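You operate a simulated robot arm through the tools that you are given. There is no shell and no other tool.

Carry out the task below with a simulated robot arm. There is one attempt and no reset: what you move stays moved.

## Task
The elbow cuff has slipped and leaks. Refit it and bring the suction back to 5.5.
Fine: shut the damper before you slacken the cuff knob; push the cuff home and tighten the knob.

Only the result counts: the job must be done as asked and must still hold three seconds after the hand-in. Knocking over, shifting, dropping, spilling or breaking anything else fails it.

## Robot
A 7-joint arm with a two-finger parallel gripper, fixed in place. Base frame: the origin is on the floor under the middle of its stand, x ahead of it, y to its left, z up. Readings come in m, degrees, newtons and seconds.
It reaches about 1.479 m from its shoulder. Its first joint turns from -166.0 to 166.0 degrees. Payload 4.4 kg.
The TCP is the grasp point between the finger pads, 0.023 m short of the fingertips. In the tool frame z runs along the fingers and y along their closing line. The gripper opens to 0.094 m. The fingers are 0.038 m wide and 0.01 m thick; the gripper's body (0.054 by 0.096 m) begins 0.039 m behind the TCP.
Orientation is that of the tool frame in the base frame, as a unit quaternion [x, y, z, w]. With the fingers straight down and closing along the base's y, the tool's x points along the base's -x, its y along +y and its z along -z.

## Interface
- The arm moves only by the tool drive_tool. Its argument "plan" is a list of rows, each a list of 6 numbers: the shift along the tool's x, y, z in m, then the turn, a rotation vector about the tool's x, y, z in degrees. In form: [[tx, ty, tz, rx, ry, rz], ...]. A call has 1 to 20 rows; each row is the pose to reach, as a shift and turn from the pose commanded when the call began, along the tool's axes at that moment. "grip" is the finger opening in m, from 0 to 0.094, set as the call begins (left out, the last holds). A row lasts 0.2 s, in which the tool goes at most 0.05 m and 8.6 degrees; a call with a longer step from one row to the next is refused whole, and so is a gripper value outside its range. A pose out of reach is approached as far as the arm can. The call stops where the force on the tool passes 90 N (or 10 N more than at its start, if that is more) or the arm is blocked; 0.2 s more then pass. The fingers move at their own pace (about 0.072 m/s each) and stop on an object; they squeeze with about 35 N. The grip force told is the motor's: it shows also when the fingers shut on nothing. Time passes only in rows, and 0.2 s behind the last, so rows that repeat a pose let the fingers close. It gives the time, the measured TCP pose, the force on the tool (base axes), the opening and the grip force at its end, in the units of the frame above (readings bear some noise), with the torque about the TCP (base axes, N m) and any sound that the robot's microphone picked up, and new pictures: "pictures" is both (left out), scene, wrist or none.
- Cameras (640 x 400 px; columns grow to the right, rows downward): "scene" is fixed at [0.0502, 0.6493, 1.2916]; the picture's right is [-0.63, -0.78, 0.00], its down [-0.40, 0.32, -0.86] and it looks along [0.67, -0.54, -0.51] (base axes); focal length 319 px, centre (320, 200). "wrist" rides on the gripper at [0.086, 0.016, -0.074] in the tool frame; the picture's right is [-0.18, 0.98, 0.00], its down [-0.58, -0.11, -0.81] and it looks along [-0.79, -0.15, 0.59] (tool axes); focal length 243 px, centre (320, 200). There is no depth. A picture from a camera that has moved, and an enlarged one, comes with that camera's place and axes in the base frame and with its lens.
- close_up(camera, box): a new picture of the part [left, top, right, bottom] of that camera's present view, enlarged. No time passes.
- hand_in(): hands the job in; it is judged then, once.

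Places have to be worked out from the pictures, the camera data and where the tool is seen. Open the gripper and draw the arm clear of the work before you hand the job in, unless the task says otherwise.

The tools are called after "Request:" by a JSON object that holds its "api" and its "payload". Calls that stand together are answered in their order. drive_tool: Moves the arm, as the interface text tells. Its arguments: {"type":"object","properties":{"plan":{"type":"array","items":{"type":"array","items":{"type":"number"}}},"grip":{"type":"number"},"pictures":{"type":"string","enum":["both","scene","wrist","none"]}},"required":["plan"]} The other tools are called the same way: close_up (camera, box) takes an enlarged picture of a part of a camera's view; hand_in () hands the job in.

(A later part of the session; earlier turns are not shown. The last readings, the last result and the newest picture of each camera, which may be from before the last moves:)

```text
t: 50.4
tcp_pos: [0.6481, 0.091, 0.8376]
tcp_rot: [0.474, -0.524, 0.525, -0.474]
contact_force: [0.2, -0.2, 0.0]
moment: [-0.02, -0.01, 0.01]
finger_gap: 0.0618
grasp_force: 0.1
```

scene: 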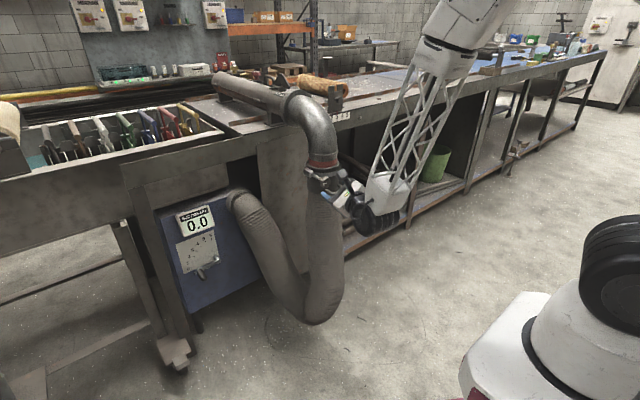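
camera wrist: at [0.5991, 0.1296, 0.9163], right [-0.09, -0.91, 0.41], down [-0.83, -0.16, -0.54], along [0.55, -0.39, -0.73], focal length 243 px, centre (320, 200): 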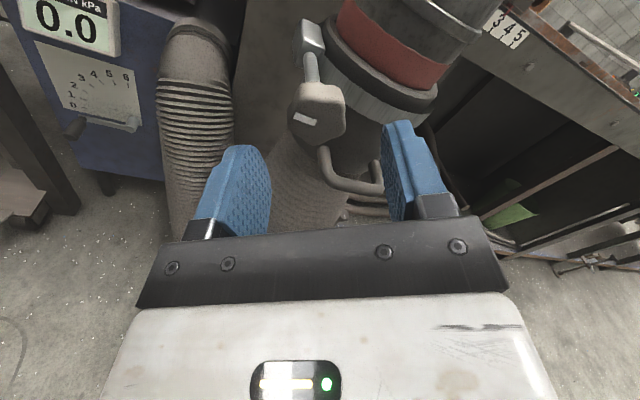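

Rolled cleanly to −90°. Now I yaw 6° more and move to stand-off in front of the bail bar at about (0.664, 0.034, 0.779).

Request:
{"api": "drive_tool", "payload": {"plan": [[0.01, 0.01, 0.003, 0, 6, 0], [0.0274, 0.0293, 0.011, 0, 6, 0], [0.0411, 0.044, 0.0164, 0, 6, 0], [0.0548, 0.0586, 0.0219, 0, 6, 0], [0.0548, 0.0586, 0.0219, 0, 6, 0]]}}

Request:
{"api": "close_up", "payload": {"camera": "wrist", "box": [160, 0, 480, 240]}}

Request:
{"api": "close_up", "payload": {"camera": "scene", "box": [290, 140, 370, 220]}}

```text
t: 51.6
tcp_pos: [0.666, 0.034, 0.7774]
tcp_rot: [0.446, -0.549, 0.55, -0.444]
contact_force: [0.6, 0.3, 0.3]
moment: [0.03, 0.03, 0.0]
finger_gap: 0.0618
grasp_force: 0.0
camera wrist: at [0.5745, -0.0367, 0.7622], right [0.04, 0.18, -0.98], down [-0.67, 0.73, 0.11], along [0.74, 0.65, 0.15], focal length 243 px, centre (320, 200)
```

scene: 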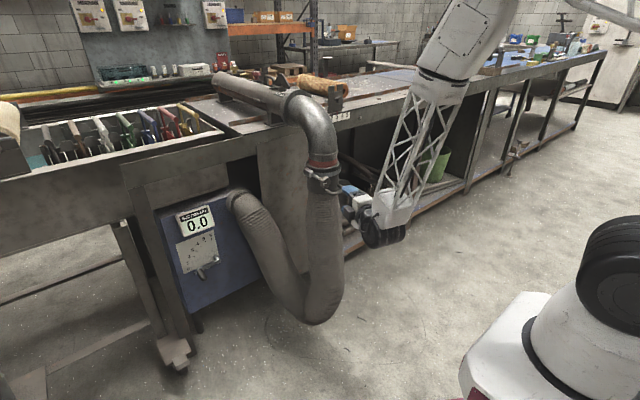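
wrist: 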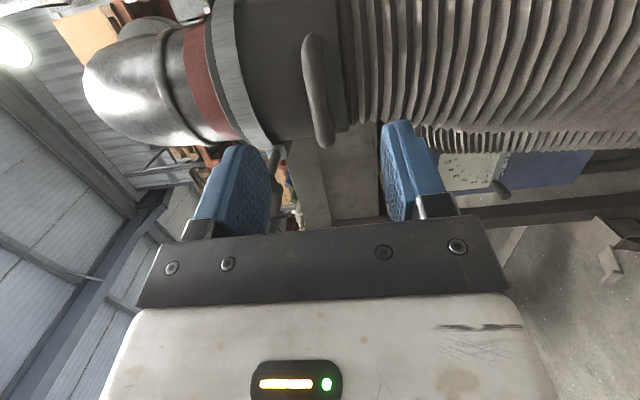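

```text
1.67 times, centred on (320, 120) of wrist
camera zoom: at [0.5745, -0.0367, 0.7622], right [0.04, 0.18, -0.98], down [-0.67, 0.73, 0.11], along [0.74, 0.65, 0.15], focal length 404 px, centre (320, 333)
```

zoom: 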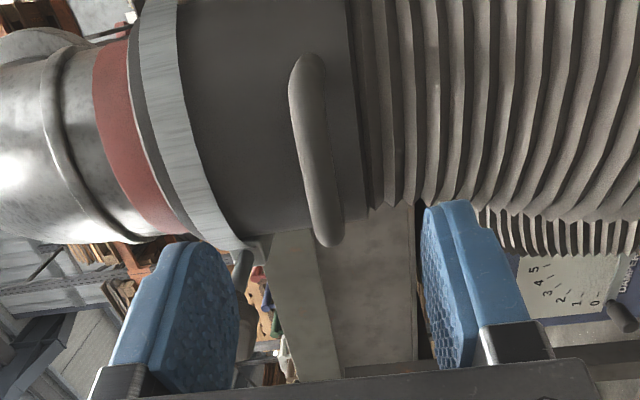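

```text
5.00 times, centred on (330, 180) of scene
camera zoom: at [0.0502, 0.6493, 1.2916], right [-0.63, -0.78, 0.0], down [-0.4, 0.32, -0.86], along [0.67, -0.54, -0.51], focal length 1594 px, centre (270, 300)
```

zoom: 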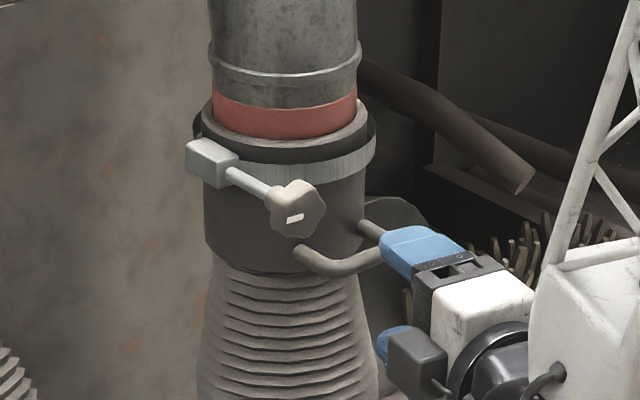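

The bar lies midway between the fingers (z≈0.778, y from −0.017 to 0.049). I advance 0.065 m so the pads straddle it.

Request:
{"api": "drive_tool", "payload": {"plan": [[0.0006, -0.0003, 0.022, 0, 0, 0], [0.0012, -0.0006, 0.044, 0, 0, 0], [0.0018, -0.0006, 0.064, 0, 0, 0], [0.0018, -0.0006, 0.064, 0, 0, 0]]}}

Request:
{"api": "close_up", "payload": {"camera": "wrist", "box": [160, 0, 480, 240]}}

Request:
{"api": "close_up", "payload": {"camera": "scene", "box": [290, 140, 370, 220]}}

```text
t: 52.6
tcp_pos: [0.7271, 0.0181, 0.7767]
tcp_rot: [0.447, -0.548, 0.549, -0.445]
contact_force: [0.0, 0.2, -0.9]
moment: [-0.04, 0.02, 0.01]
finger_gap: 0.062
grasp_force: 0.0
camera wrist: at [0.6375, -0.0517, 0.762], right [0.04, 0.18, -0.98], down [-0.67, 0.73, 0.11], along [0.74, 0.66, 0.15], focal length 243 px, centre (320, 200)
```

scene: 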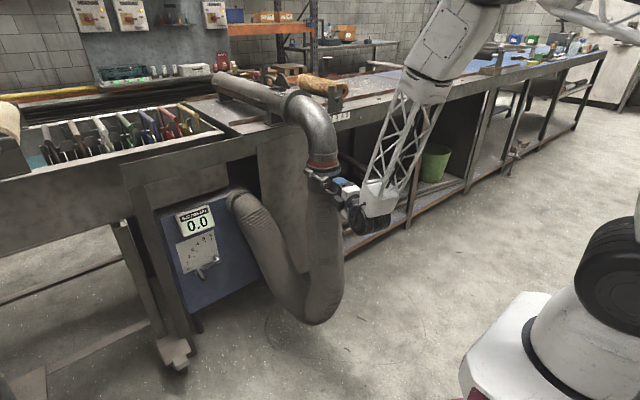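
wrist: 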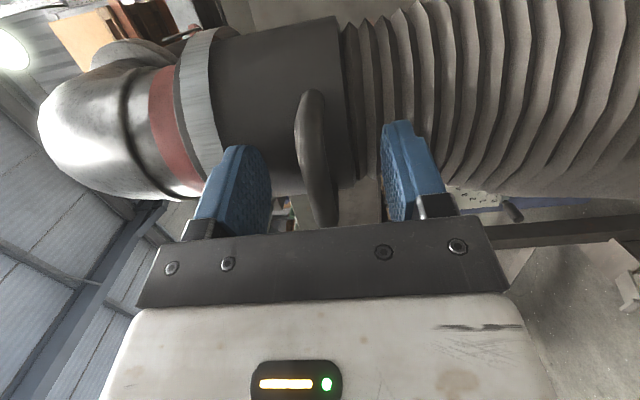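

```text
1.67 times, centred on (320, 120) of wrist
camera zoom: at [0.6375, -0.0517, 0.762], right [0.04, 0.18, -0.98], down [-0.67, 0.73, 0.11], along [0.74, 0.66, 0.15], focal length 404 px, centre (320, 333)
```

zoom: 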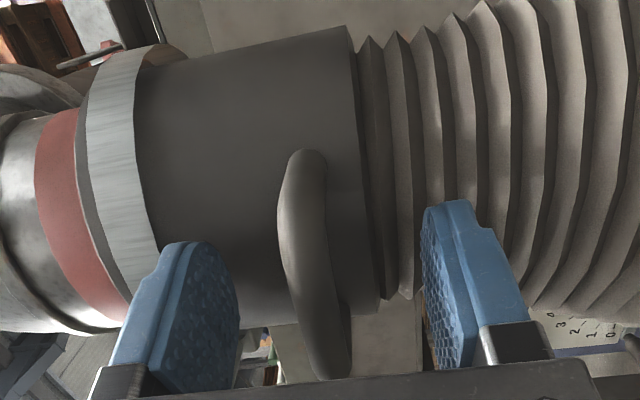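

```text
5.00 times, centred on (330, 180) of scene
camera zoom: at [0.0502, 0.6493, 1.2916], right [-0.63, -0.78, 0.0], down [-0.4, 0.32, -0.86], along [0.67, -0.54, -0.51], focal length 1594 px, centre (270, 300)
```

zoom: 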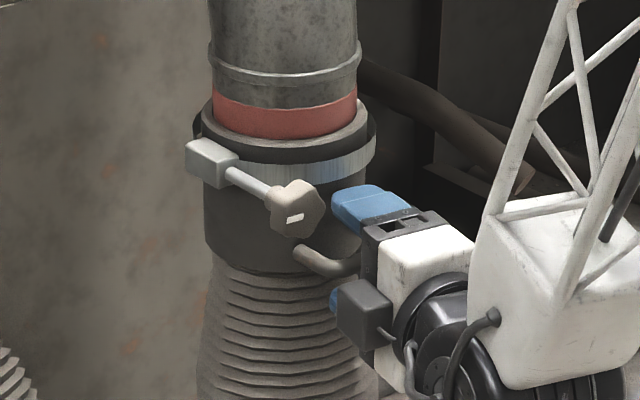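

The pads straddle the bar with no contact; it is slightly above centre, so I raise 2 mm and close on it.

Request:
{"api": "drive_tool", "payload": {"plan": [[0, -0.002, 0, 0, 0, 0], [0, -0.002, 0, 0, 0, 0], [0, -0.002, 0, 0, 0, 0], [0, -0.002, 0, 0, 0, 0], [0, -0.002, 0, 0, 0, 0]], "grip": 0.0, "pictures": "wrist"}}

Request:
{"api": "close_up", "payload": {"camera": "scene", "box": [290, 140, 370, 220]}}

```text
t: 53.8
tcp_pos: [0.7272, 0.0189, 0.778]
tcp_rot: [0.447, -0.548, 0.55, -0.445]
contact_force: [7.2, -0.6, -9.0]
moment: [0.7, -0.02, -0.06]
finger_gap: 0.0117
grasp_force: 45.5
camera wrist: at [0.6372, -0.0516, 0.7639], right [0.04, 0.18, -0.98], down [-0.67, 0.73, 0.11], along [0.74, 0.65, 0.15], focal length 243 px, centre (320, 200)
```

wrist: 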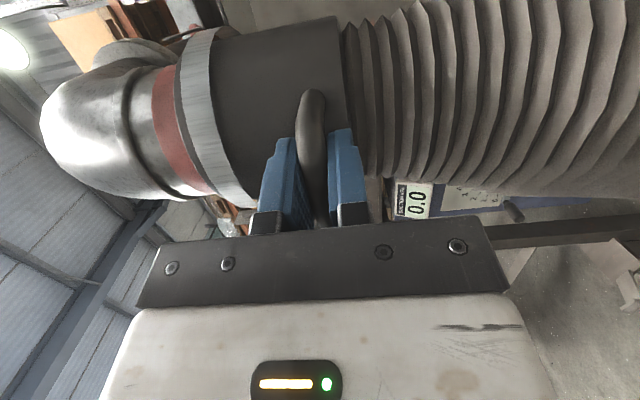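

```text
5.00 times, centred on (330, 180) of scene
camera zoom: at [0.0502, 0.6493, 1.2916], right [-0.63, -0.78, 0.0], down [-0.4, 0.32, -0.86], along [0.67, -0.54, -0.51], focal length 1594 px, centre (270, 300)
```

zoom: 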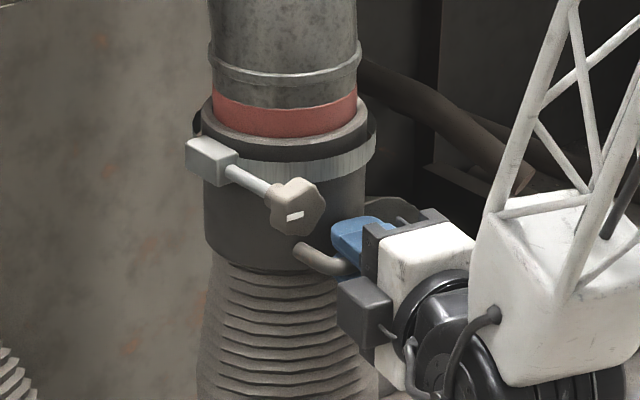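

The bail is held (11.7 mm bar). Now I lift the cuff gently, 15 mm first, watching the force.

Request:
{"api": "drive_tool", "payload": {"plan": [[0, -0.003, 0, 0, 0, 0], [0, -0.006, 0, 0, 0, 0], [0, -0.009, 0, 0, 0, 0], [0, -0.012, 0, 0, 0, 0], [0, -0.015, 0, 0, 0, 0]]}}

Request:
{"api": "close_up", "payload": {"camera": "scene", "box": [290, 130, 370, 210]}}

```text
t: 55.0
tcp_pos: [0.728, 0.0188, 0.7946]
tcp_rot: [0.447, -0.548, 0.55, -0.445]
contact_force: [14.2, -7.8, -8.4]
moment: [0.67, -0.04, -0.49]
finger_gap: 0.0119
grasp_force: 45.2
camera wrist: at [0.6371, -0.0516, 0.7798], right [0.04, 0.18, -0.98], down [-0.67, 0.73, 0.11], along [0.74, 0.65, 0.15], focal length 243 px, centre (320, 200)
```

scene: 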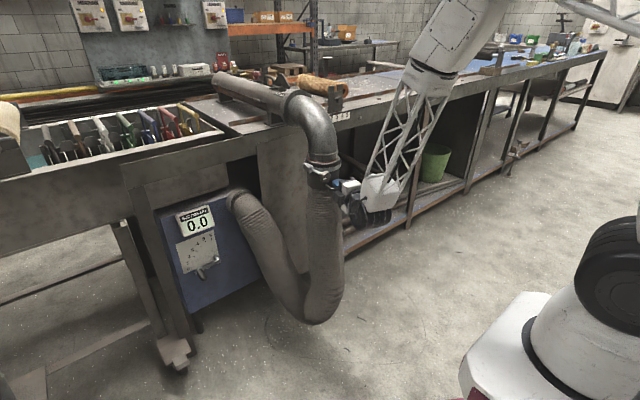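
wrist: 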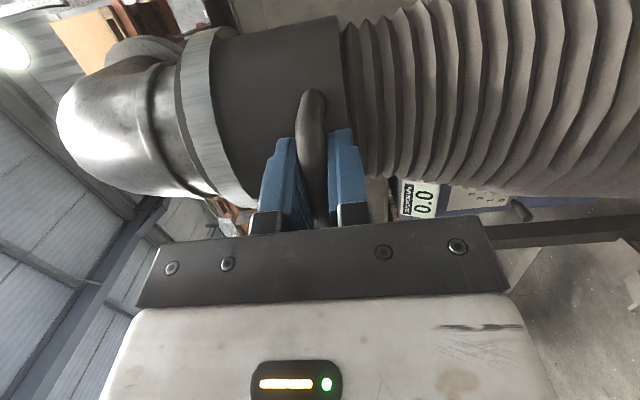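

```text
5.00 times, centred on (330, 170) of scene
camera zoom: at [0.0502, 0.6493, 1.2916], right [-0.63, -0.78, 0.0], down [-0.4, 0.32, -0.86], along [0.67, -0.54, -0.51], focal length 1594 px, centre (270, 350)
```

zoom: 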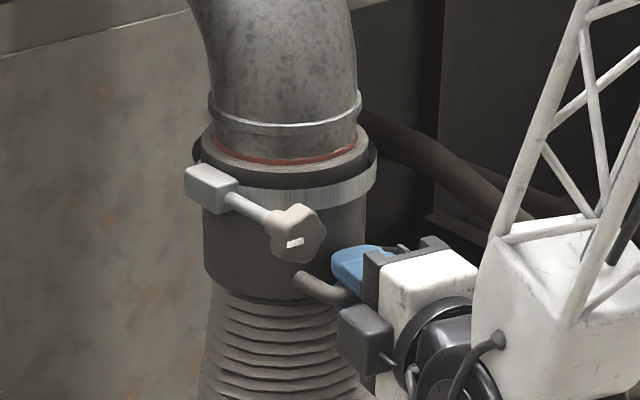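

The cuff slides freely; only a sliver of red remains. I keep lifting in 2 mm steps until it comes home.

Request:
{"api": "drive_tool", "payload": {"plan": [[0, -0.002, 0, 0, 0, 0], [0, -0.004, 0, 0, 0, 0], [0, -0.006, 0, 0, 0, 0], [0, -0.008, 0, 0, 0, 0], [0, -0.01, 0, 0, 0, 0], [0, -0.012, 0, 0, 0, 0]]}}

Request:
{"api": "close_up", "payload": {"camera": "scene", "box": [290, 130, 370, 210]}}

```text
t: 56.4
tcp_pos: [0.7267, 0.0186, 0.8056]
tcp_rot: [0.448, -0.548, 0.549, -0.443]
contact_force: [31.2, 0.4, -36.0]
moment: [0.37, -0.11, -0.21]
finger_gap: 0.0118
grasp_force: 45.1
camera wrist: at [0.6371, -0.0517, 0.7907], right [0.03, 0.18, -0.98], down [-0.67, 0.73, 0.11], along [0.74, 0.66, 0.14], focal length 243 px, centre (320, 200)
```

scene: 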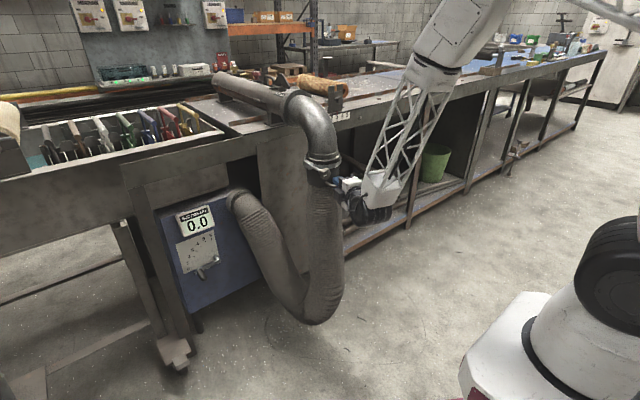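
wrist: 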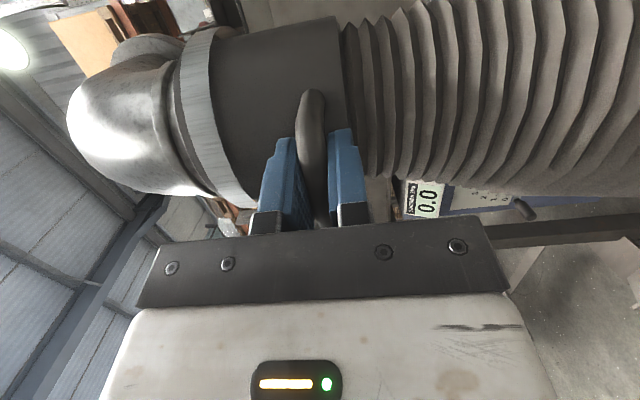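

```text
5.00 times, centred on (330, 170) of scene
camera zoom: at [0.0502, 0.6493, 1.2916], right [-0.63, -0.78, 0.0], down [-0.4, 0.32, -0.86], along [0.67, -0.54, -0.51], focal length 1594 px, centre (270, 350)
```

zoom: 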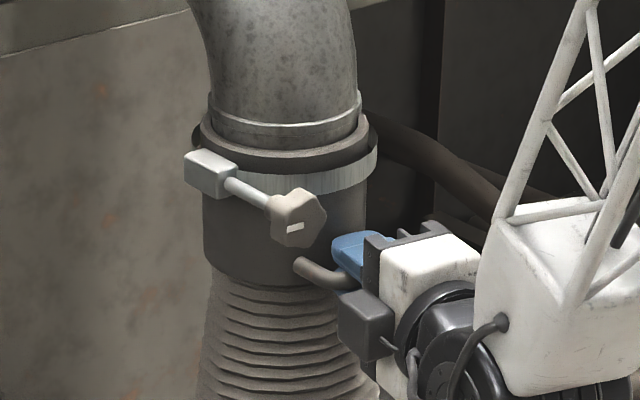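

No red is visible now and resistance is 36 N. I keep pressing up in 1 mm steps to see whether it is seated.

Request:
{"api": "drive_tool", "payload": {"plan": [[0, -0.001, 0.0, 0, 0, 0], [0, -0.002, 0.0, 0, 0, 0], [0, -0.003, 0.0, 0, 0, 0], [0, -0.004, 0.0, 0, 0, 0], [0, -0.005, 0.0, 0, 0, 0]]}}

Request:
{"api": "close_up", "payload": {"camera": "scene", "box": [290, 130, 370, 210]}}

```text
t: 56.9
tcp_pos: [0.7279, 0.0192, 0.8046]
tcp_rot: [-0.449, 0.549, -0.548, 0.443]
contact_force: [31.2, -2.3, -25.3]
moment: [0.46, -0.06, -0.42]
finger_gap: 0.012
grasp_force: 45.4
stopped in row 2: the force on the tool passed its limit at 95 N (the readings are from after the stop); the commanded pose is now the measured one
camera wrist: at [0.637, -0.0517, 0.7908], right [0.03, 0.18, -0.98], down [-0.67, 0.73, 0.11], along [0.74, 0.66, 0.14], focal length 243 px, centre (320, 200)
```

scene: 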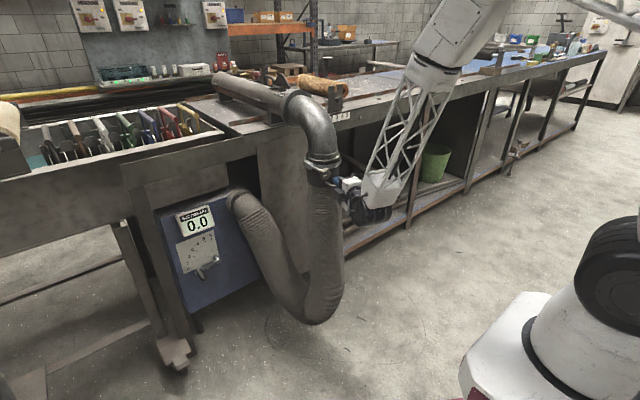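
wrist: 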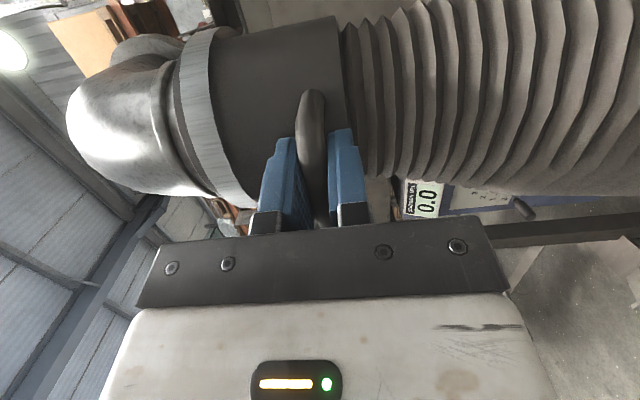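

```text
5.00 times, centred on (330, 170) of scene
camera zoom: at [0.0502, 0.6493, 1.2916], right [-0.63, -0.78, 0.0], down [-0.4, 0.32, -0.86], along [0.67, -0.54, -0.51], focal length 1594 px, centre (270, 350)
```

zoom: 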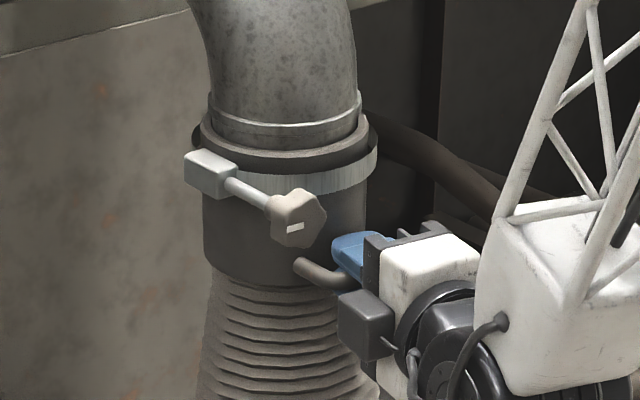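

The push tripped at 95 N with no further travel, so the cuff is home (raised about 27 mm, band covered). I open the fingers slightly and watch whether it stays up.

Request:
{"api": "drive_tool", "payload": {"plan": [[0, 0, 0, 0, 0, 0], [0, 0, 0, 0, 0, 0], [0, 0, 0, 0, 0, 0], [0, 0, 0, 0, 0, 0]], "grip": 0.04}}

Request:
{"api": "close_up", "payload": {"camera": "scene", "box": [290, 130, 370, 210]}}

Request:
{"api": "close_up", "payload": {"camera": "wrist", "box": [160, 0, 480, 240]}}

```text
t: 57.9
tcp_pos: [0.7272, 0.0191, 0.8062]
tcp_rot: [0.448, -0.549, 0.549, -0.443]
contact_force: [-0.2, 0.2, -0.9]
moment: [-0.01, -0.03, 0.03]
finger_gap: 0.0399
grasp_force: 0.0
camera wrist: at [0.6365, -0.0517, 0.7916], right [0.03, 0.18, -0.98], down [-0.67, 0.73, 0.11], along [0.74, 0.66, 0.14], focal length 243 px, centre (320, 200)
```

scene: 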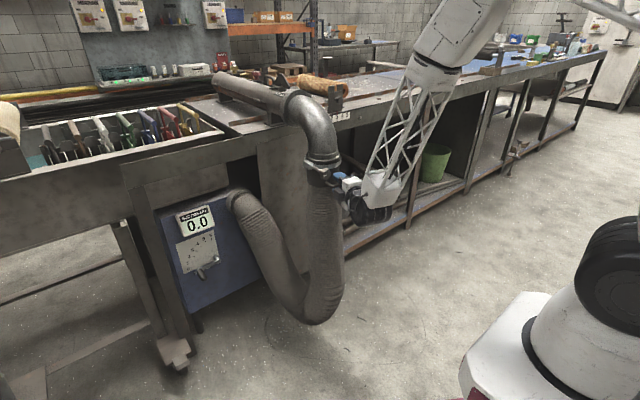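
wrist: 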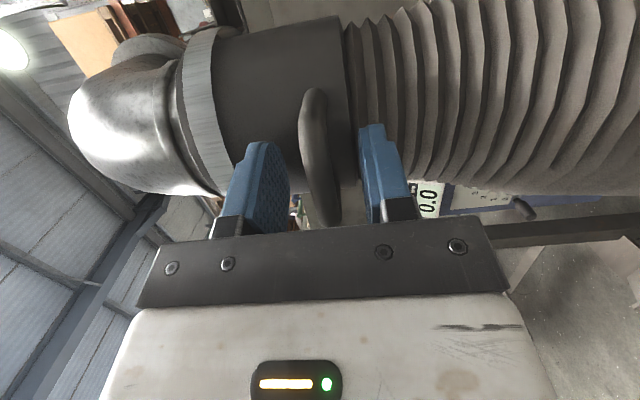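

```text
5.00 times, centred on (330, 170) of scene
camera zoom: at [0.0502, 0.6493, 1.2916], right [-0.63, -0.78, 0.0], down [-0.4, 0.32, -0.86], along [0.67, -0.54, -0.51], focal length 1594 px, centre (270, 350)
```

zoom: 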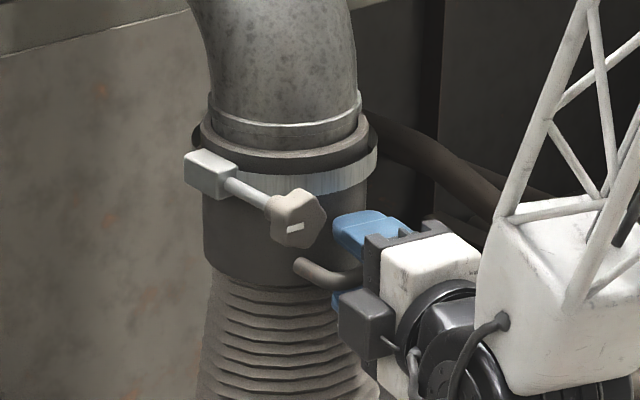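

```text
1.67 times, centred on (320, 120) of wrist
camera zoom: at [0.6365, -0.0517, 0.7916], right [0.03, 0.18, -0.98], down [-0.67, 0.73, 0.11], along [0.74, 0.66, 0.14], focal length 404 px, centre (320, 333)
```

zoom: 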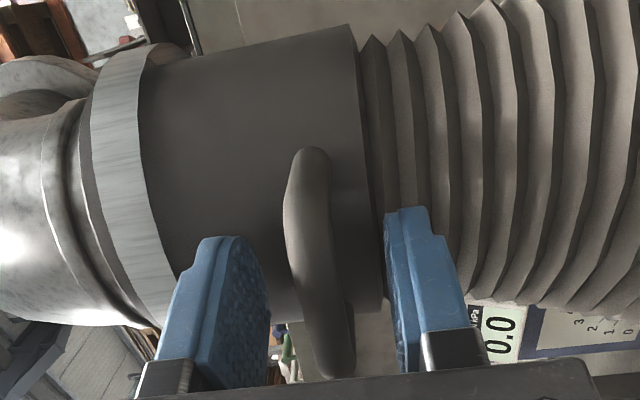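

The cuff stays up on its own. I back out from the bail and move to stand-off in front of the (now raised) knob, returning the yaw to −6°.

Request:
{"api": "drive_tool", "payload": {"plan": [[0, 0, -0.03, 0, 0, 0], [0, 0, -0.07, 0, 0, 0], [-0.0183, -0.0192, -0.075, 0, -2, 0], [-0.0365, -0.0385, -0.08, 0, -4, 0], [-0.0548, -0.0577, -0.085, 0, -6, 0], [-0.0548, -0.0577, -0.085, 0, -6, 0]], "grip": 0.062}}

Request:
{"api": "close_up", "payload": {"camera": "scene", "box": [290, 130, 370, 210]}}

```text
t: 59.3
tcp_pos: [0.6529, 0.0897, 0.8631]
tcp_rot: [-0.477, 0.525, -0.524, 0.471]
contact_force: [0.0, -0.2, -0.2]
moment: [0.0, 0.02, -0.01]
finger_gap: 0.062
grasp_force: 0.1
camera wrist: at [0.5711, 0.0101, 0.8486], right [0.01, 0.18, -0.98], down [-0.74, 0.66, 0.11], along [0.67, 0.73, 0.14], focal length 243 px, centre (320, 200)
```

scene: 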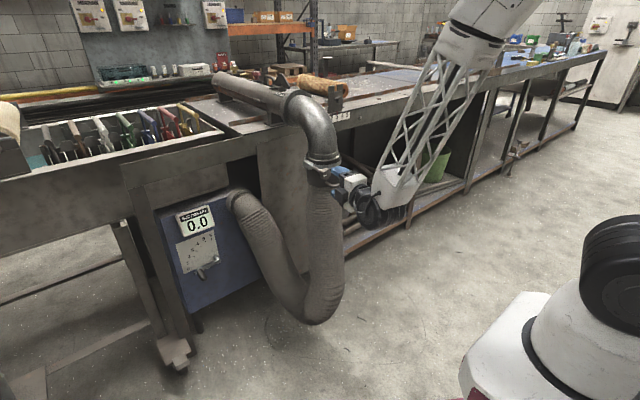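
wrist: 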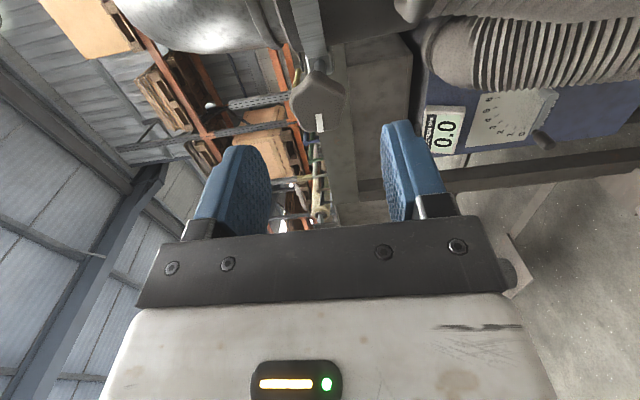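

```text
5.00 times, centred on (330, 170) of scene
camera zoom: at [0.0502, 0.6493, 1.2916], right [-0.63, -0.78, 0.0], down [-0.4, 0.32, -0.86], along [0.67, -0.54, -0.51], focal length 1594 px, centre (270, 350)
```

zoom: 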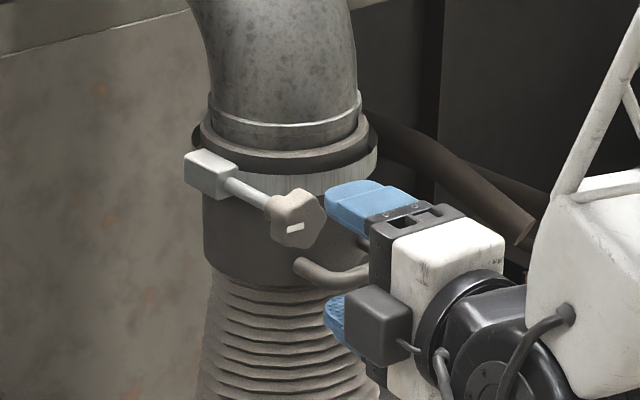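

All clear. Now I roll to about −210° in free space so that tightening (clockwise) has a full stroke ahead.

Request:
{"api": "drive_tool", "payload": {"plan": [[0, 0, 0, 0, 0, -8], [0, 0, 0, 0, 0, -16], [0, 0, 0, 0, 0, -24], [0, 0, 0, 0, 0, -32], [0, 0, 0, 0, 0, -40], [0, 0, 0, 0, 0, -48], [0, 0, 0, 0, 0, -56], [0, 0, 0, 0, 0, -64], [0, 0, 0, 0, 0, -72], [0, 0, 0, 0, 0, -80], [0, 0, 0, 0, 0, -88], [0, 0, 0, 0, 0, -96], [0, 0, 0, 0, 0, -104], [0, 0, 0, 0, 0, -112], [0, 0, 0, 0, 0, -119], [0, 0, 0, 0, 0, -119]]}}

Request:
{"api": "close_up", "payload": {"camera": "wrist", "box": [240, 30, 440, 180]}}

```text
t: 62.7
tcp_pos: [0.6558, 0.0892, 0.862]
tcp_rot: [0.694, 0.144, 0.673, 0.213]
contact_force: [-0.2, -0.2, -0.5]
moment: [0.0, -0.03, 0.0]
finger_gap: 0.062
grasp_force: 0.0
camera wrist: at [0.5847, 0.1246, 0.9484], right [-0.09, -0.94, 0.32], down [-0.82, -0.11, -0.56], along [0.56, -0.32, -0.77], focal length 243 px, centre (320, 200)
```

scene: 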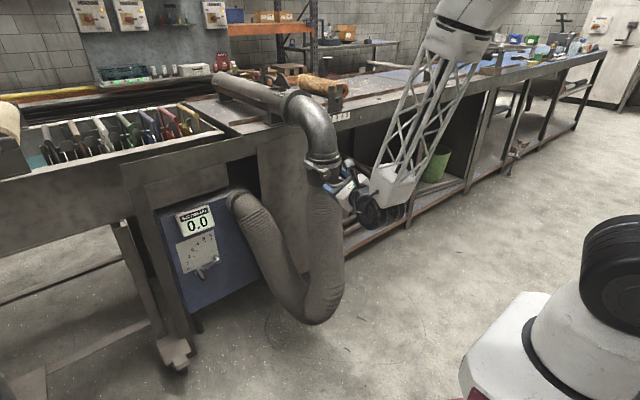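
wrist: 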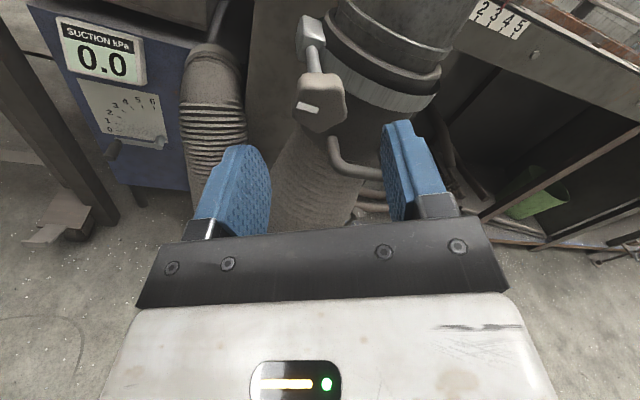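

```text
2.67 times, centred on (340, 105) of wrist
camera zoom: at [0.5847, 0.1246, 0.9484], right [-0.09, -0.94, 0.32], down [-0.82, -0.11, -0.56], along [0.56, -0.32, -0.77], focal length 647 px, centre (267, 453)
```

zoom: 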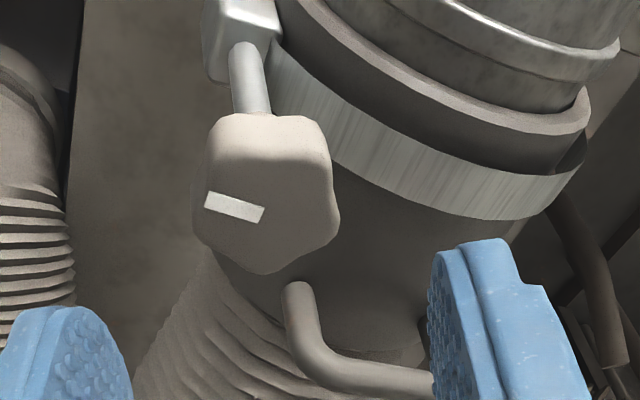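

The view from above shows the knob face at about (0.724, 0.081, 0.861), its mark now pointing to +y (so it turned about −150° to its slack end). I roll 7° more to align and advance over the knob.

Request:
{"api": "drive_tool", "payload": {"plan": [[0.0, 0.0, 0.01, 0, 0, -7], [0.0007, -0.0007, 0.035, 0, 0, -7], [0.0013, -0.0014, 0.06, 0, 0, -7], [0.0013, -0.0014, 0.0793, 0, 0, -7], [0.0013, -0.0014, 0.0793, 0, 0, -7]]}}

Request:
{"api": "close_up", "payload": {"camera": "wrist", "box": [160, 0, 480, 240]}}

```text
t: 63.9
tcp_pos: [0.7351, 0.0863, 0.8625]
tcp_rot: [0.684, 0.186, 0.658, 0.254]
contact_force: [0.9, 0.0, 0.4]
moment: [0.02, -0.03, 0.03]
finger_gap: 0.062
grasp_force: 0.0
camera wrist: at [0.6653, 0.1299, 0.9437], right [-0.09, -0.9, 0.43], down [-0.83, -0.17, -0.53], along [0.55, -0.41, -0.73], focal length 243 px, centre (320, 200)
```

scene: 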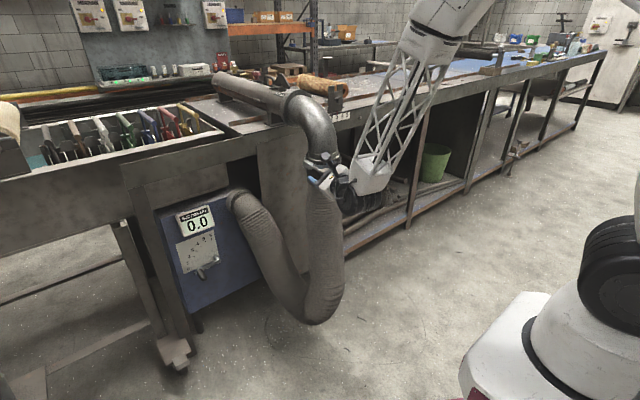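
wrist: 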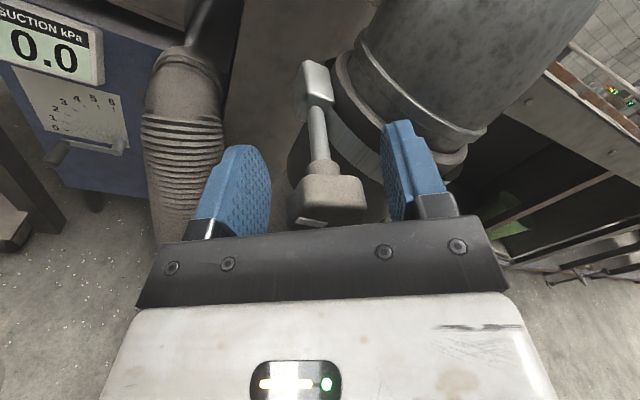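

```text
1.67 times, centred on (320, 120) of wrist
camera zoom: at [0.6653, 0.1299, 0.9437], right [-0.09, -0.9, 0.43], down [-0.83, -0.17, -0.53], along [0.55, -0.41, -0.73], focal length 404 px, centre (320, 333)
```

zoom: 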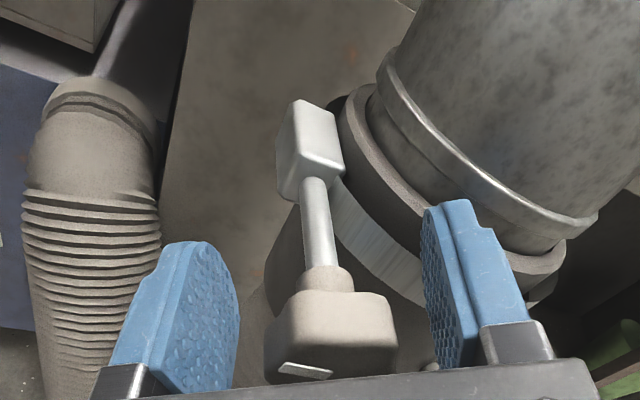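

The knob is centred between the pads. I hold still for a cleaner position reading before closing.

Request:
{"api": "drive_tool", "payload": {"plan": [[0, 0, 0, 0, 0, 0]], "pictures": "none"}}

Request:
{"api": "drive_tool", "payload": {"plan": [[0, 0, 0, 0, 0, 0]], "pictures": "none"}}

Request:
{"api": "drive_tool", "payload": {"plan": [[0, 0, 0, 0, 0, 0]], "pictures": "none"}}

```text
t: 64.3
tcp_pos: [0.7342, 0.0843, 0.8641]
tcp_rot: [0.684, 0.186, 0.658, 0.254]
contact_force: [0.3, -0.2, 0.0]
moment: [0.0, 0.0, -0.01]
finger_gap: 0.062
grasp_force: 0.0
```

```text
t: 64.7
tcp_pos: [0.7346, 0.0861, 0.8635]
tcp_rot: [0.684, 0.186, 0.658, 0.252]
contact_force: [0.7, 0.4, -0.3]
moment: [-0.02, 0.02, -0.01]
finger_gap: 0.062
grasp_force: 0.1
```

```text
t: 65.1
tcp_pos: [0.7346, 0.0853, 0.8629]
tcp_rot: [0.684, 0.187, 0.658, 0.254]
contact_force: [0.2, -0.1, 1.3]
moment: [-0.01, -0.03, 0.01]
finger_gap: 0.0619
grasp_force: 0.1
```

Average is y≈0.0855, about 2.5 mm left of the knob axis I found earlier (0.0828). I correct this and close on the knob.

Request:
{"api": "drive_tool", "payload": {"plan": [[-0.0014, 0.002, 0, 0, 0, 0], [-0.0014, 0.002, 0, 0, 0, 0], [-0.0014, 0.002, 0, 0, 0, 0], [-0.0014, 0.002, 0, 0, 0, 0]], "grip": 0.0, "pictures": "wrist"}}

Request:
{"api": "close_up", "payload": {"camera": "wrist", "box": [160, 0, 480, 240]}}

```text
t: 66.1
tcp_pos: [0.7343, 0.0823, 0.8634]
tcp_rot: [0.684, 0.186, 0.658, 0.253]
contact_force: [7.7, 5.3, 0.1]
moment: [0.01, 0.35, 0.39]
finger_gap: 0.0337
grasp_force: 44.4
camera wrist: at [0.6643, 0.1268, 0.9442], right [-0.09, -0.9, 0.43], down [-0.83, -0.17, -0.53], along [0.55, -0.41, -0.73], focal length 243 px, centre (320, 200)
```

wrist: 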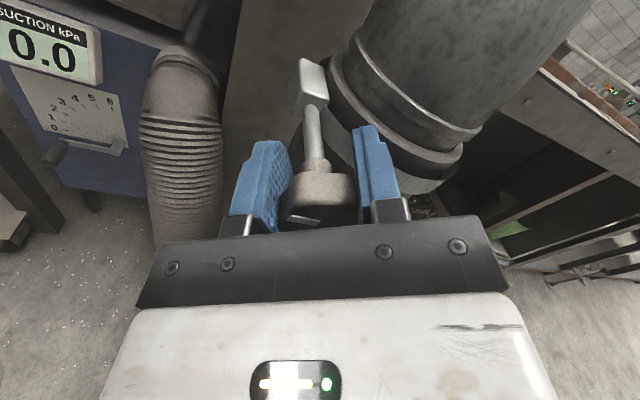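

```text
1.67 times, centred on (320, 120) of wrist
camera zoom: at [0.6643, 0.1268, 0.9442], right [-0.09, -0.9, 0.43], down [-0.83, -0.17, -0.53], along [0.55, -0.41, -0.73], focal length 404 px, centre (320, 333)
```

zoom: 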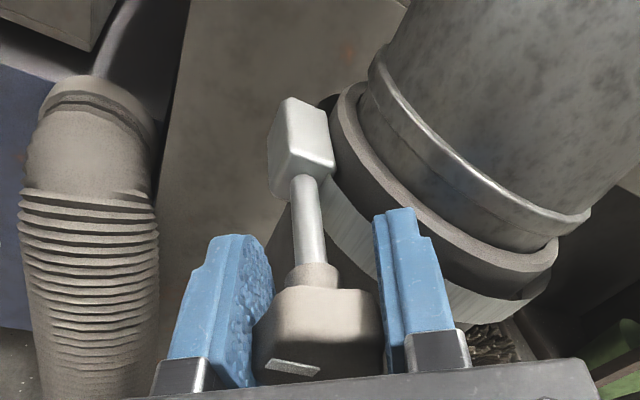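

Well centred: only 5–8 N side load. I turn clockwise (+) by 64° to begin tightening.

Request:
{"api": "drive_tool", "payload": {"plan": [[0, 0, 0, 0, 0, 8], [0, 0, 0, 0, 0, 16], [0, 0, 0, 0, 0, 24], [0, 0, 0, 0, 0, 32], [0, 0, 0, 0, 0, 40], [0, 0, 0, 0, 0, 48], [0, 0, 0, 0, 0, 56], [0, 0, 0, 0, 0, 64], [0, 0, 0, 0, 0, 64]]}}

Request:
{"api": "close_up", "payload": {"camera": "wrist", "box": [160, 0, 480, 240]}}

```text
t: 68.1
tcp_pos: [0.7343, 0.0818, 0.8642]
tcp_rot: [0.678, -0.205, 0.693, -0.134]
contact_force: [-5.0, 27.5, -2.5]
moment: [0.01, -0.19, 0.24]
finger_gap: 0.0339
grasp_force: 45.2
camera wrist: at [0.6551, 0.034, 0.9345], right [-0.08, -0.78, -0.62], down [-0.77, 0.45, -0.46], along [0.64, 0.44, -0.63], focal length 243 px, centre (320, 200)
```

scene: 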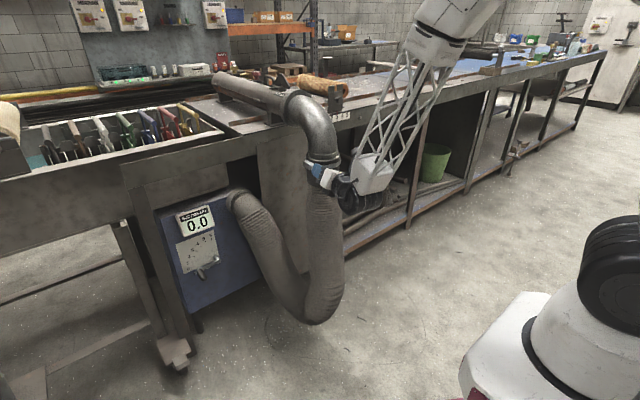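
wrist: 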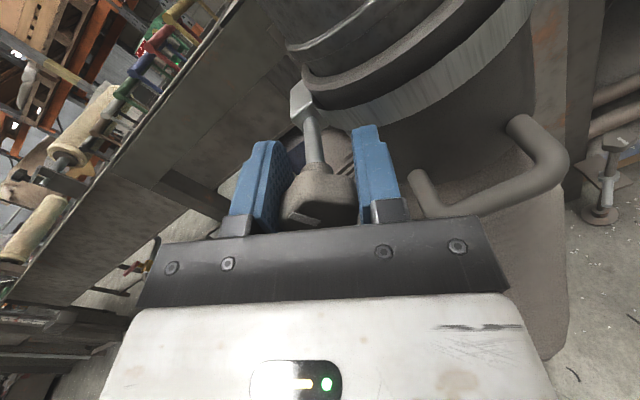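

```text
1.67 times, centred on (320, 120) of wrist
camera zoom: at [0.6551, 0.034, 0.9345], right [-0.08, -0.78, -0.62], down [-0.77, 0.45, -0.46], along [0.64, 0.44, -0.63], focal length 404 px, centre (320, 333)
```

zoom: 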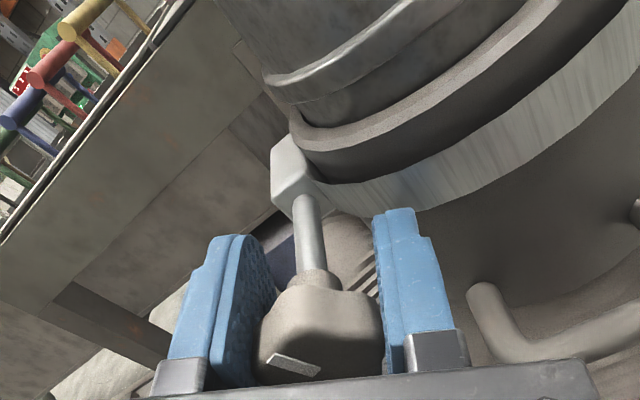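

The knob follows. I compensate 1 mm for the side load and turn a further 64°.

Request:
{"api": "drive_tool", "payload": {"plan": [[-0.0005, -0.0009, 0, 0, 0, 8], [-0.0005, -0.0009, 0, 0, 0, 16], [-0.0005, -0.0009, 0, 0, 0, 24], [-0.0005, -0.0009, 0, 0, 0, 32], [-0.0005, -0.0009, 0, 0, 0, 40], [-0.0005, -0.0009, 0, 0, 0, 48], [-0.0005, -0.0009, 0, 0, 0, 56], [-0.0005, -0.0009, 0, 0, 0, 64], [-0.0005, -0.0009, 0, 0, 0, 64]]}}

Request:
{"api": "close_up", "payload": {"camera": "wrist", "box": [160, 0, 480, 240]}}

```text
t: 70.1
tcp_pos: [0.7339, 0.0826, 0.8652]
tcp_rot: [-0.467, 0.534, -0.516, 0.48]
contact_force: [3.7, -16.5, -16.4]
moment: [-0.03, -0.37, 0.22]
finger_gap: 0.0326
grasp_force: 45.2
camera wrist: at [0.6514, 0.0036, 0.846], right [0.02, 0.21, -0.98], down [-0.74, 0.66, 0.13], along [0.67, 0.72, 0.17], focal length 243 px, centre (320, 200)
```

scene: 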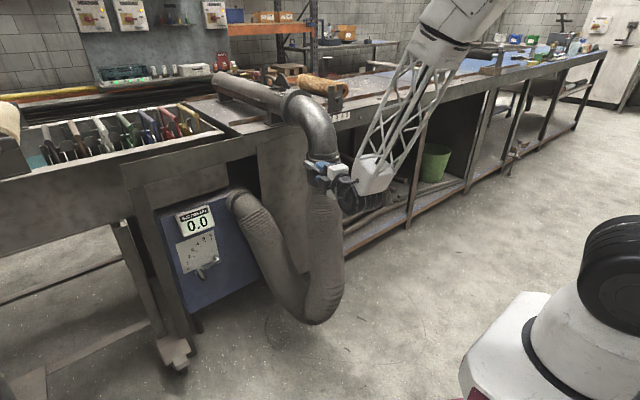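
wrist: 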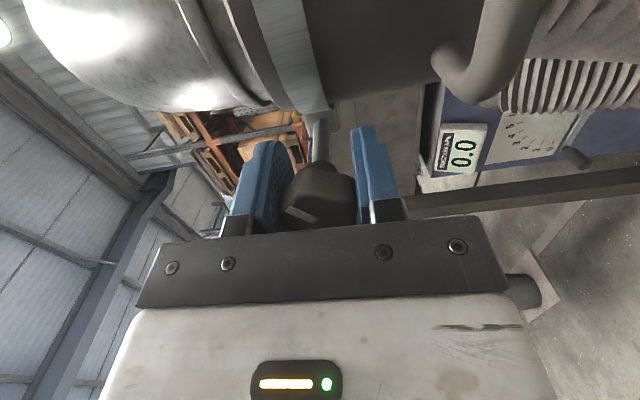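

```text
1.67 times, centred on (320, 120) of wrist
camera zoom: at [0.6514, 0.0036, 0.846], right [0.02, 0.21, -0.98], down [-0.74, 0.66, 0.13], along [0.67, 0.72, 0.17], focal length 404 px, centre (320, 333)
```

zoom: 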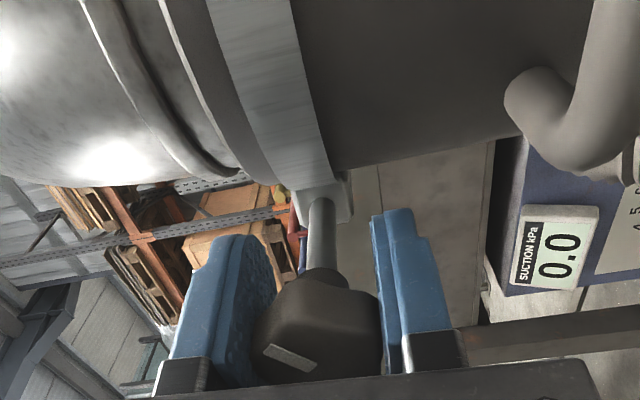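

The knob mark is now back to roughly 140° (it started near 153°), so it's approaching the tight end. I continue in smaller strokes and watch the torque.

Request:
{"api": "drive_tool", "payload": {"plan": [[0, 0, 0, 0, 0, 8], [0, 0, 0, 0, 0, 16], [0, 0, 0, 0, 0, 24]]}}

Request:
{"api": "close_up", "payload": {"camera": "wrist", "box": [160, 0, 480, 240]}}

```text
t: 70.9
tcp_pos: [0.7342, 0.0829, 0.8635]
tcp_rot: [-0.346, 0.619, -0.403, 0.578]
contact_force: [-20.1, 1.7, -9.2]
moment: [0.02, 0.95, -0.25]
finger_gap: 0.0329
grasp_force: 45.0
camera wrist: at [0.6525, 0.0187, 0.8128], right [0.05, 0.59, -0.8], down [-0.75, 0.55, 0.36], along [0.66, 0.59, 0.47], focal length 243 px, centre (320, 200)
```

scene: 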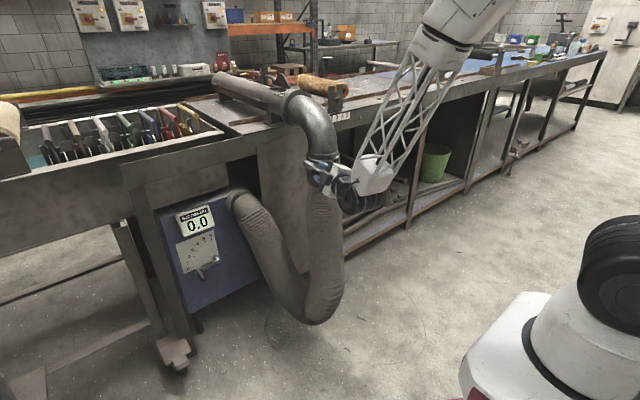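
wrist: 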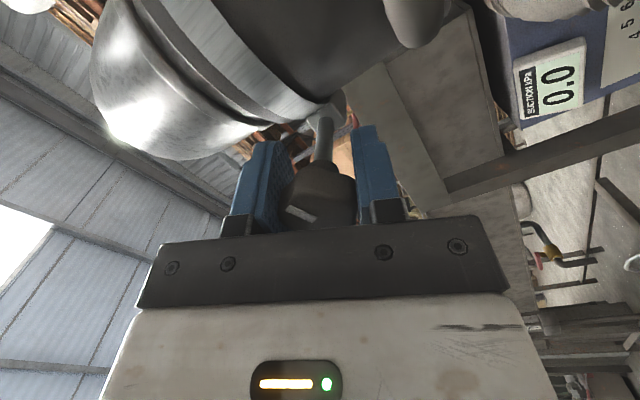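

```text
1.67 times, centred on (320, 120) of wrist
camera zoom: at [0.6525, 0.0187, 0.8128], right [0.05, 0.59, -0.8], down [-0.75, 0.55, 0.36], along [0.66, 0.59, 0.47], focal length 404 px, centre (320, 333)
```

zoom: 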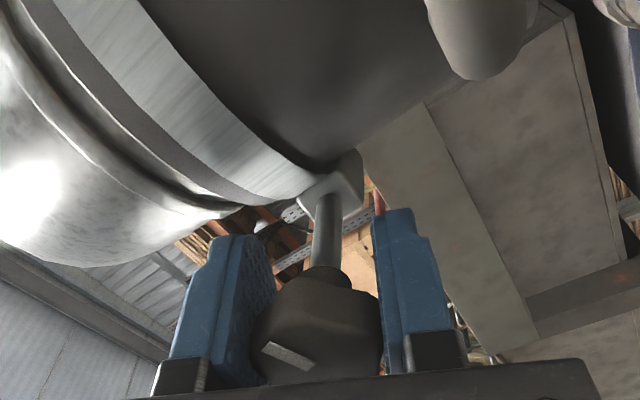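

No resisting torque yet (moment about x ≈0). I continue clockwise another 24°.

Request:
{"api": "drive_tool", "payload": {"plan": [[0, 0, -0.0007, 0, 0, 8], [0, 0, -0.0007, 0, 0, 16], [0, 0, -0.0007, 0, 0, 24]]}}

Request:
{"api": "close_up", "payload": {"camera": "wrist", "box": [160, 0, 480, 240]}}

```text
t: 71.7
tcp_pos: [0.7327, 0.0831, 0.8656]
tcp_rot: [-0.209, 0.678, -0.275, 0.649]
contact_force: [4.2, 1.6, -20.5]
moment: [0.0, 1.01, -0.13]
finger_gap: 0.0335
grasp_force: 44.8
camera wrist: at [0.655, 0.0462, 0.7888], right [0.09, 0.87, -0.49], down [-0.77, 0.37, 0.52], along [0.63, 0.34, 0.7], focal length 243 px, centre (320, 200)
```

scene: 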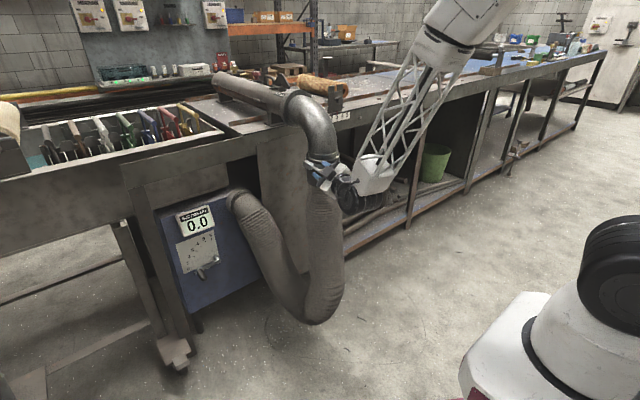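
wrist: 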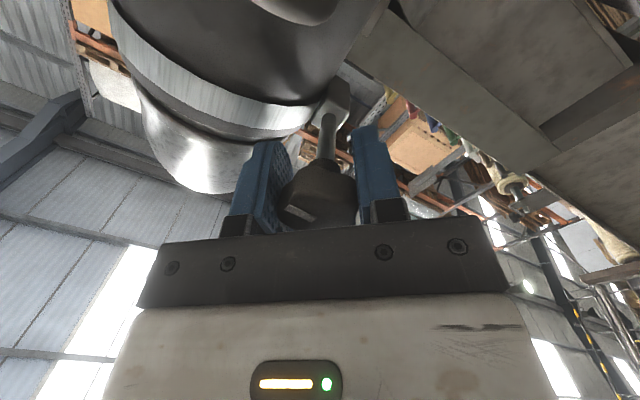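

```text
1.67 times, centred on (320, 120) of wrist
camera zoom: at [0.655, 0.0462, 0.7888], right [0.09, 0.87, -0.49], down [-0.77, 0.37, 0.52], along [0.63, 0.34, 0.7], focal length 404 px, centre (320, 333)
```

zoom: 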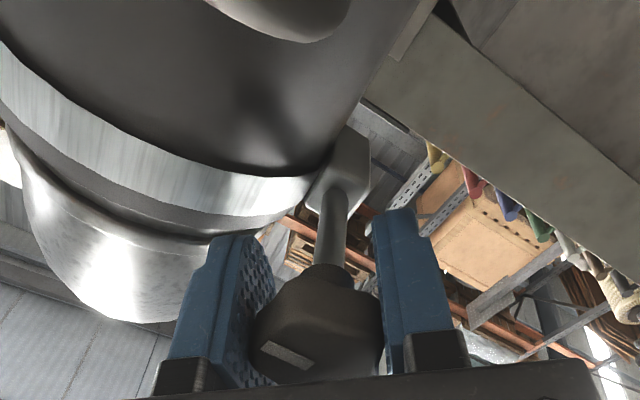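

The gap rose slightly and the mark lags a little, hinting resistance. Another 16°, checking the torque.

Request:
{"api": "drive_tool", "payload": {"plan": [[0, 0, 0, 0, 0, 5], [0, 0, 0, 0, 0, 10], [0, 0, 0, 0, 0, 16]]}}

Request:
{"api": "close_up", "payload": {"camera": "wrist", "box": [160, 0, 480, 240]}}

```text
t: 72.5
tcp_pos: [0.7342, 0.0828, 0.8653]
tcp_rot: [-0.113, 0.7, -0.183, 0.681]
contact_force: [-6.2, 0.7, -5.6]
moment: [0.0, 0.85, 0.32]
finger_gap: 0.034
grasp_force: 44.7
camera wrist: at [0.6573, 0.0688, 0.7801], right [0.1, 0.97, -0.23], down [-0.79, 0.22, 0.58], along [0.61, 0.13, 0.78], focal length 243 px, centre (320, 200)
```

scene: 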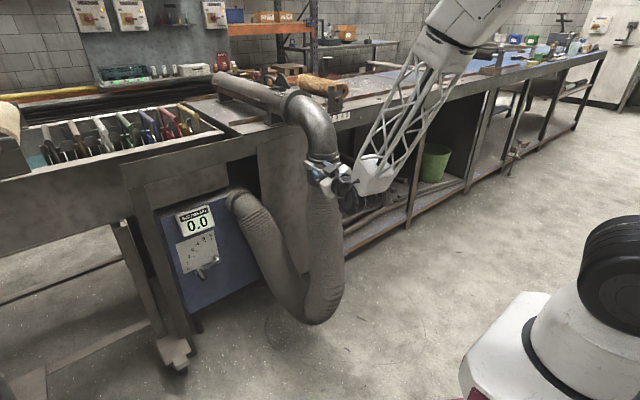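
wrist: 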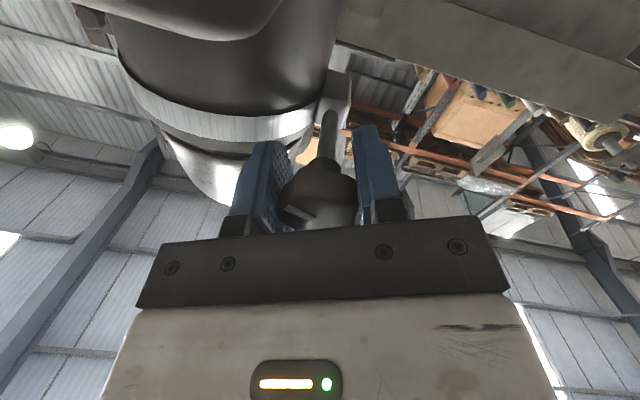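

```text
1.67 times, centred on (320, 120) of wrist
camera zoom: at [0.6573, 0.0688, 0.7801], right [0.1, 0.97, -0.23], down [-0.79, 0.22, 0.58], along [0.61, 0.13, 0.78], focal length 404 px, centre (320, 333)
```

zoom: 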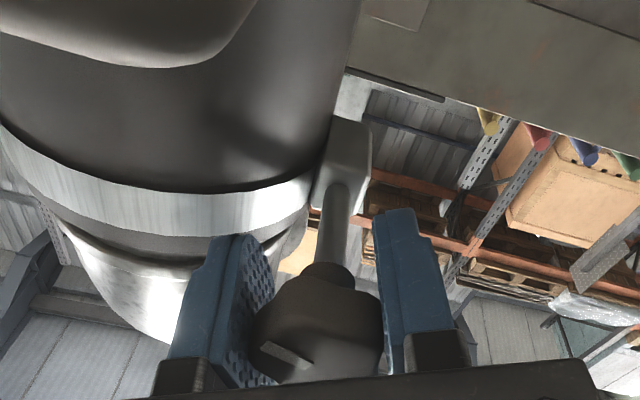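

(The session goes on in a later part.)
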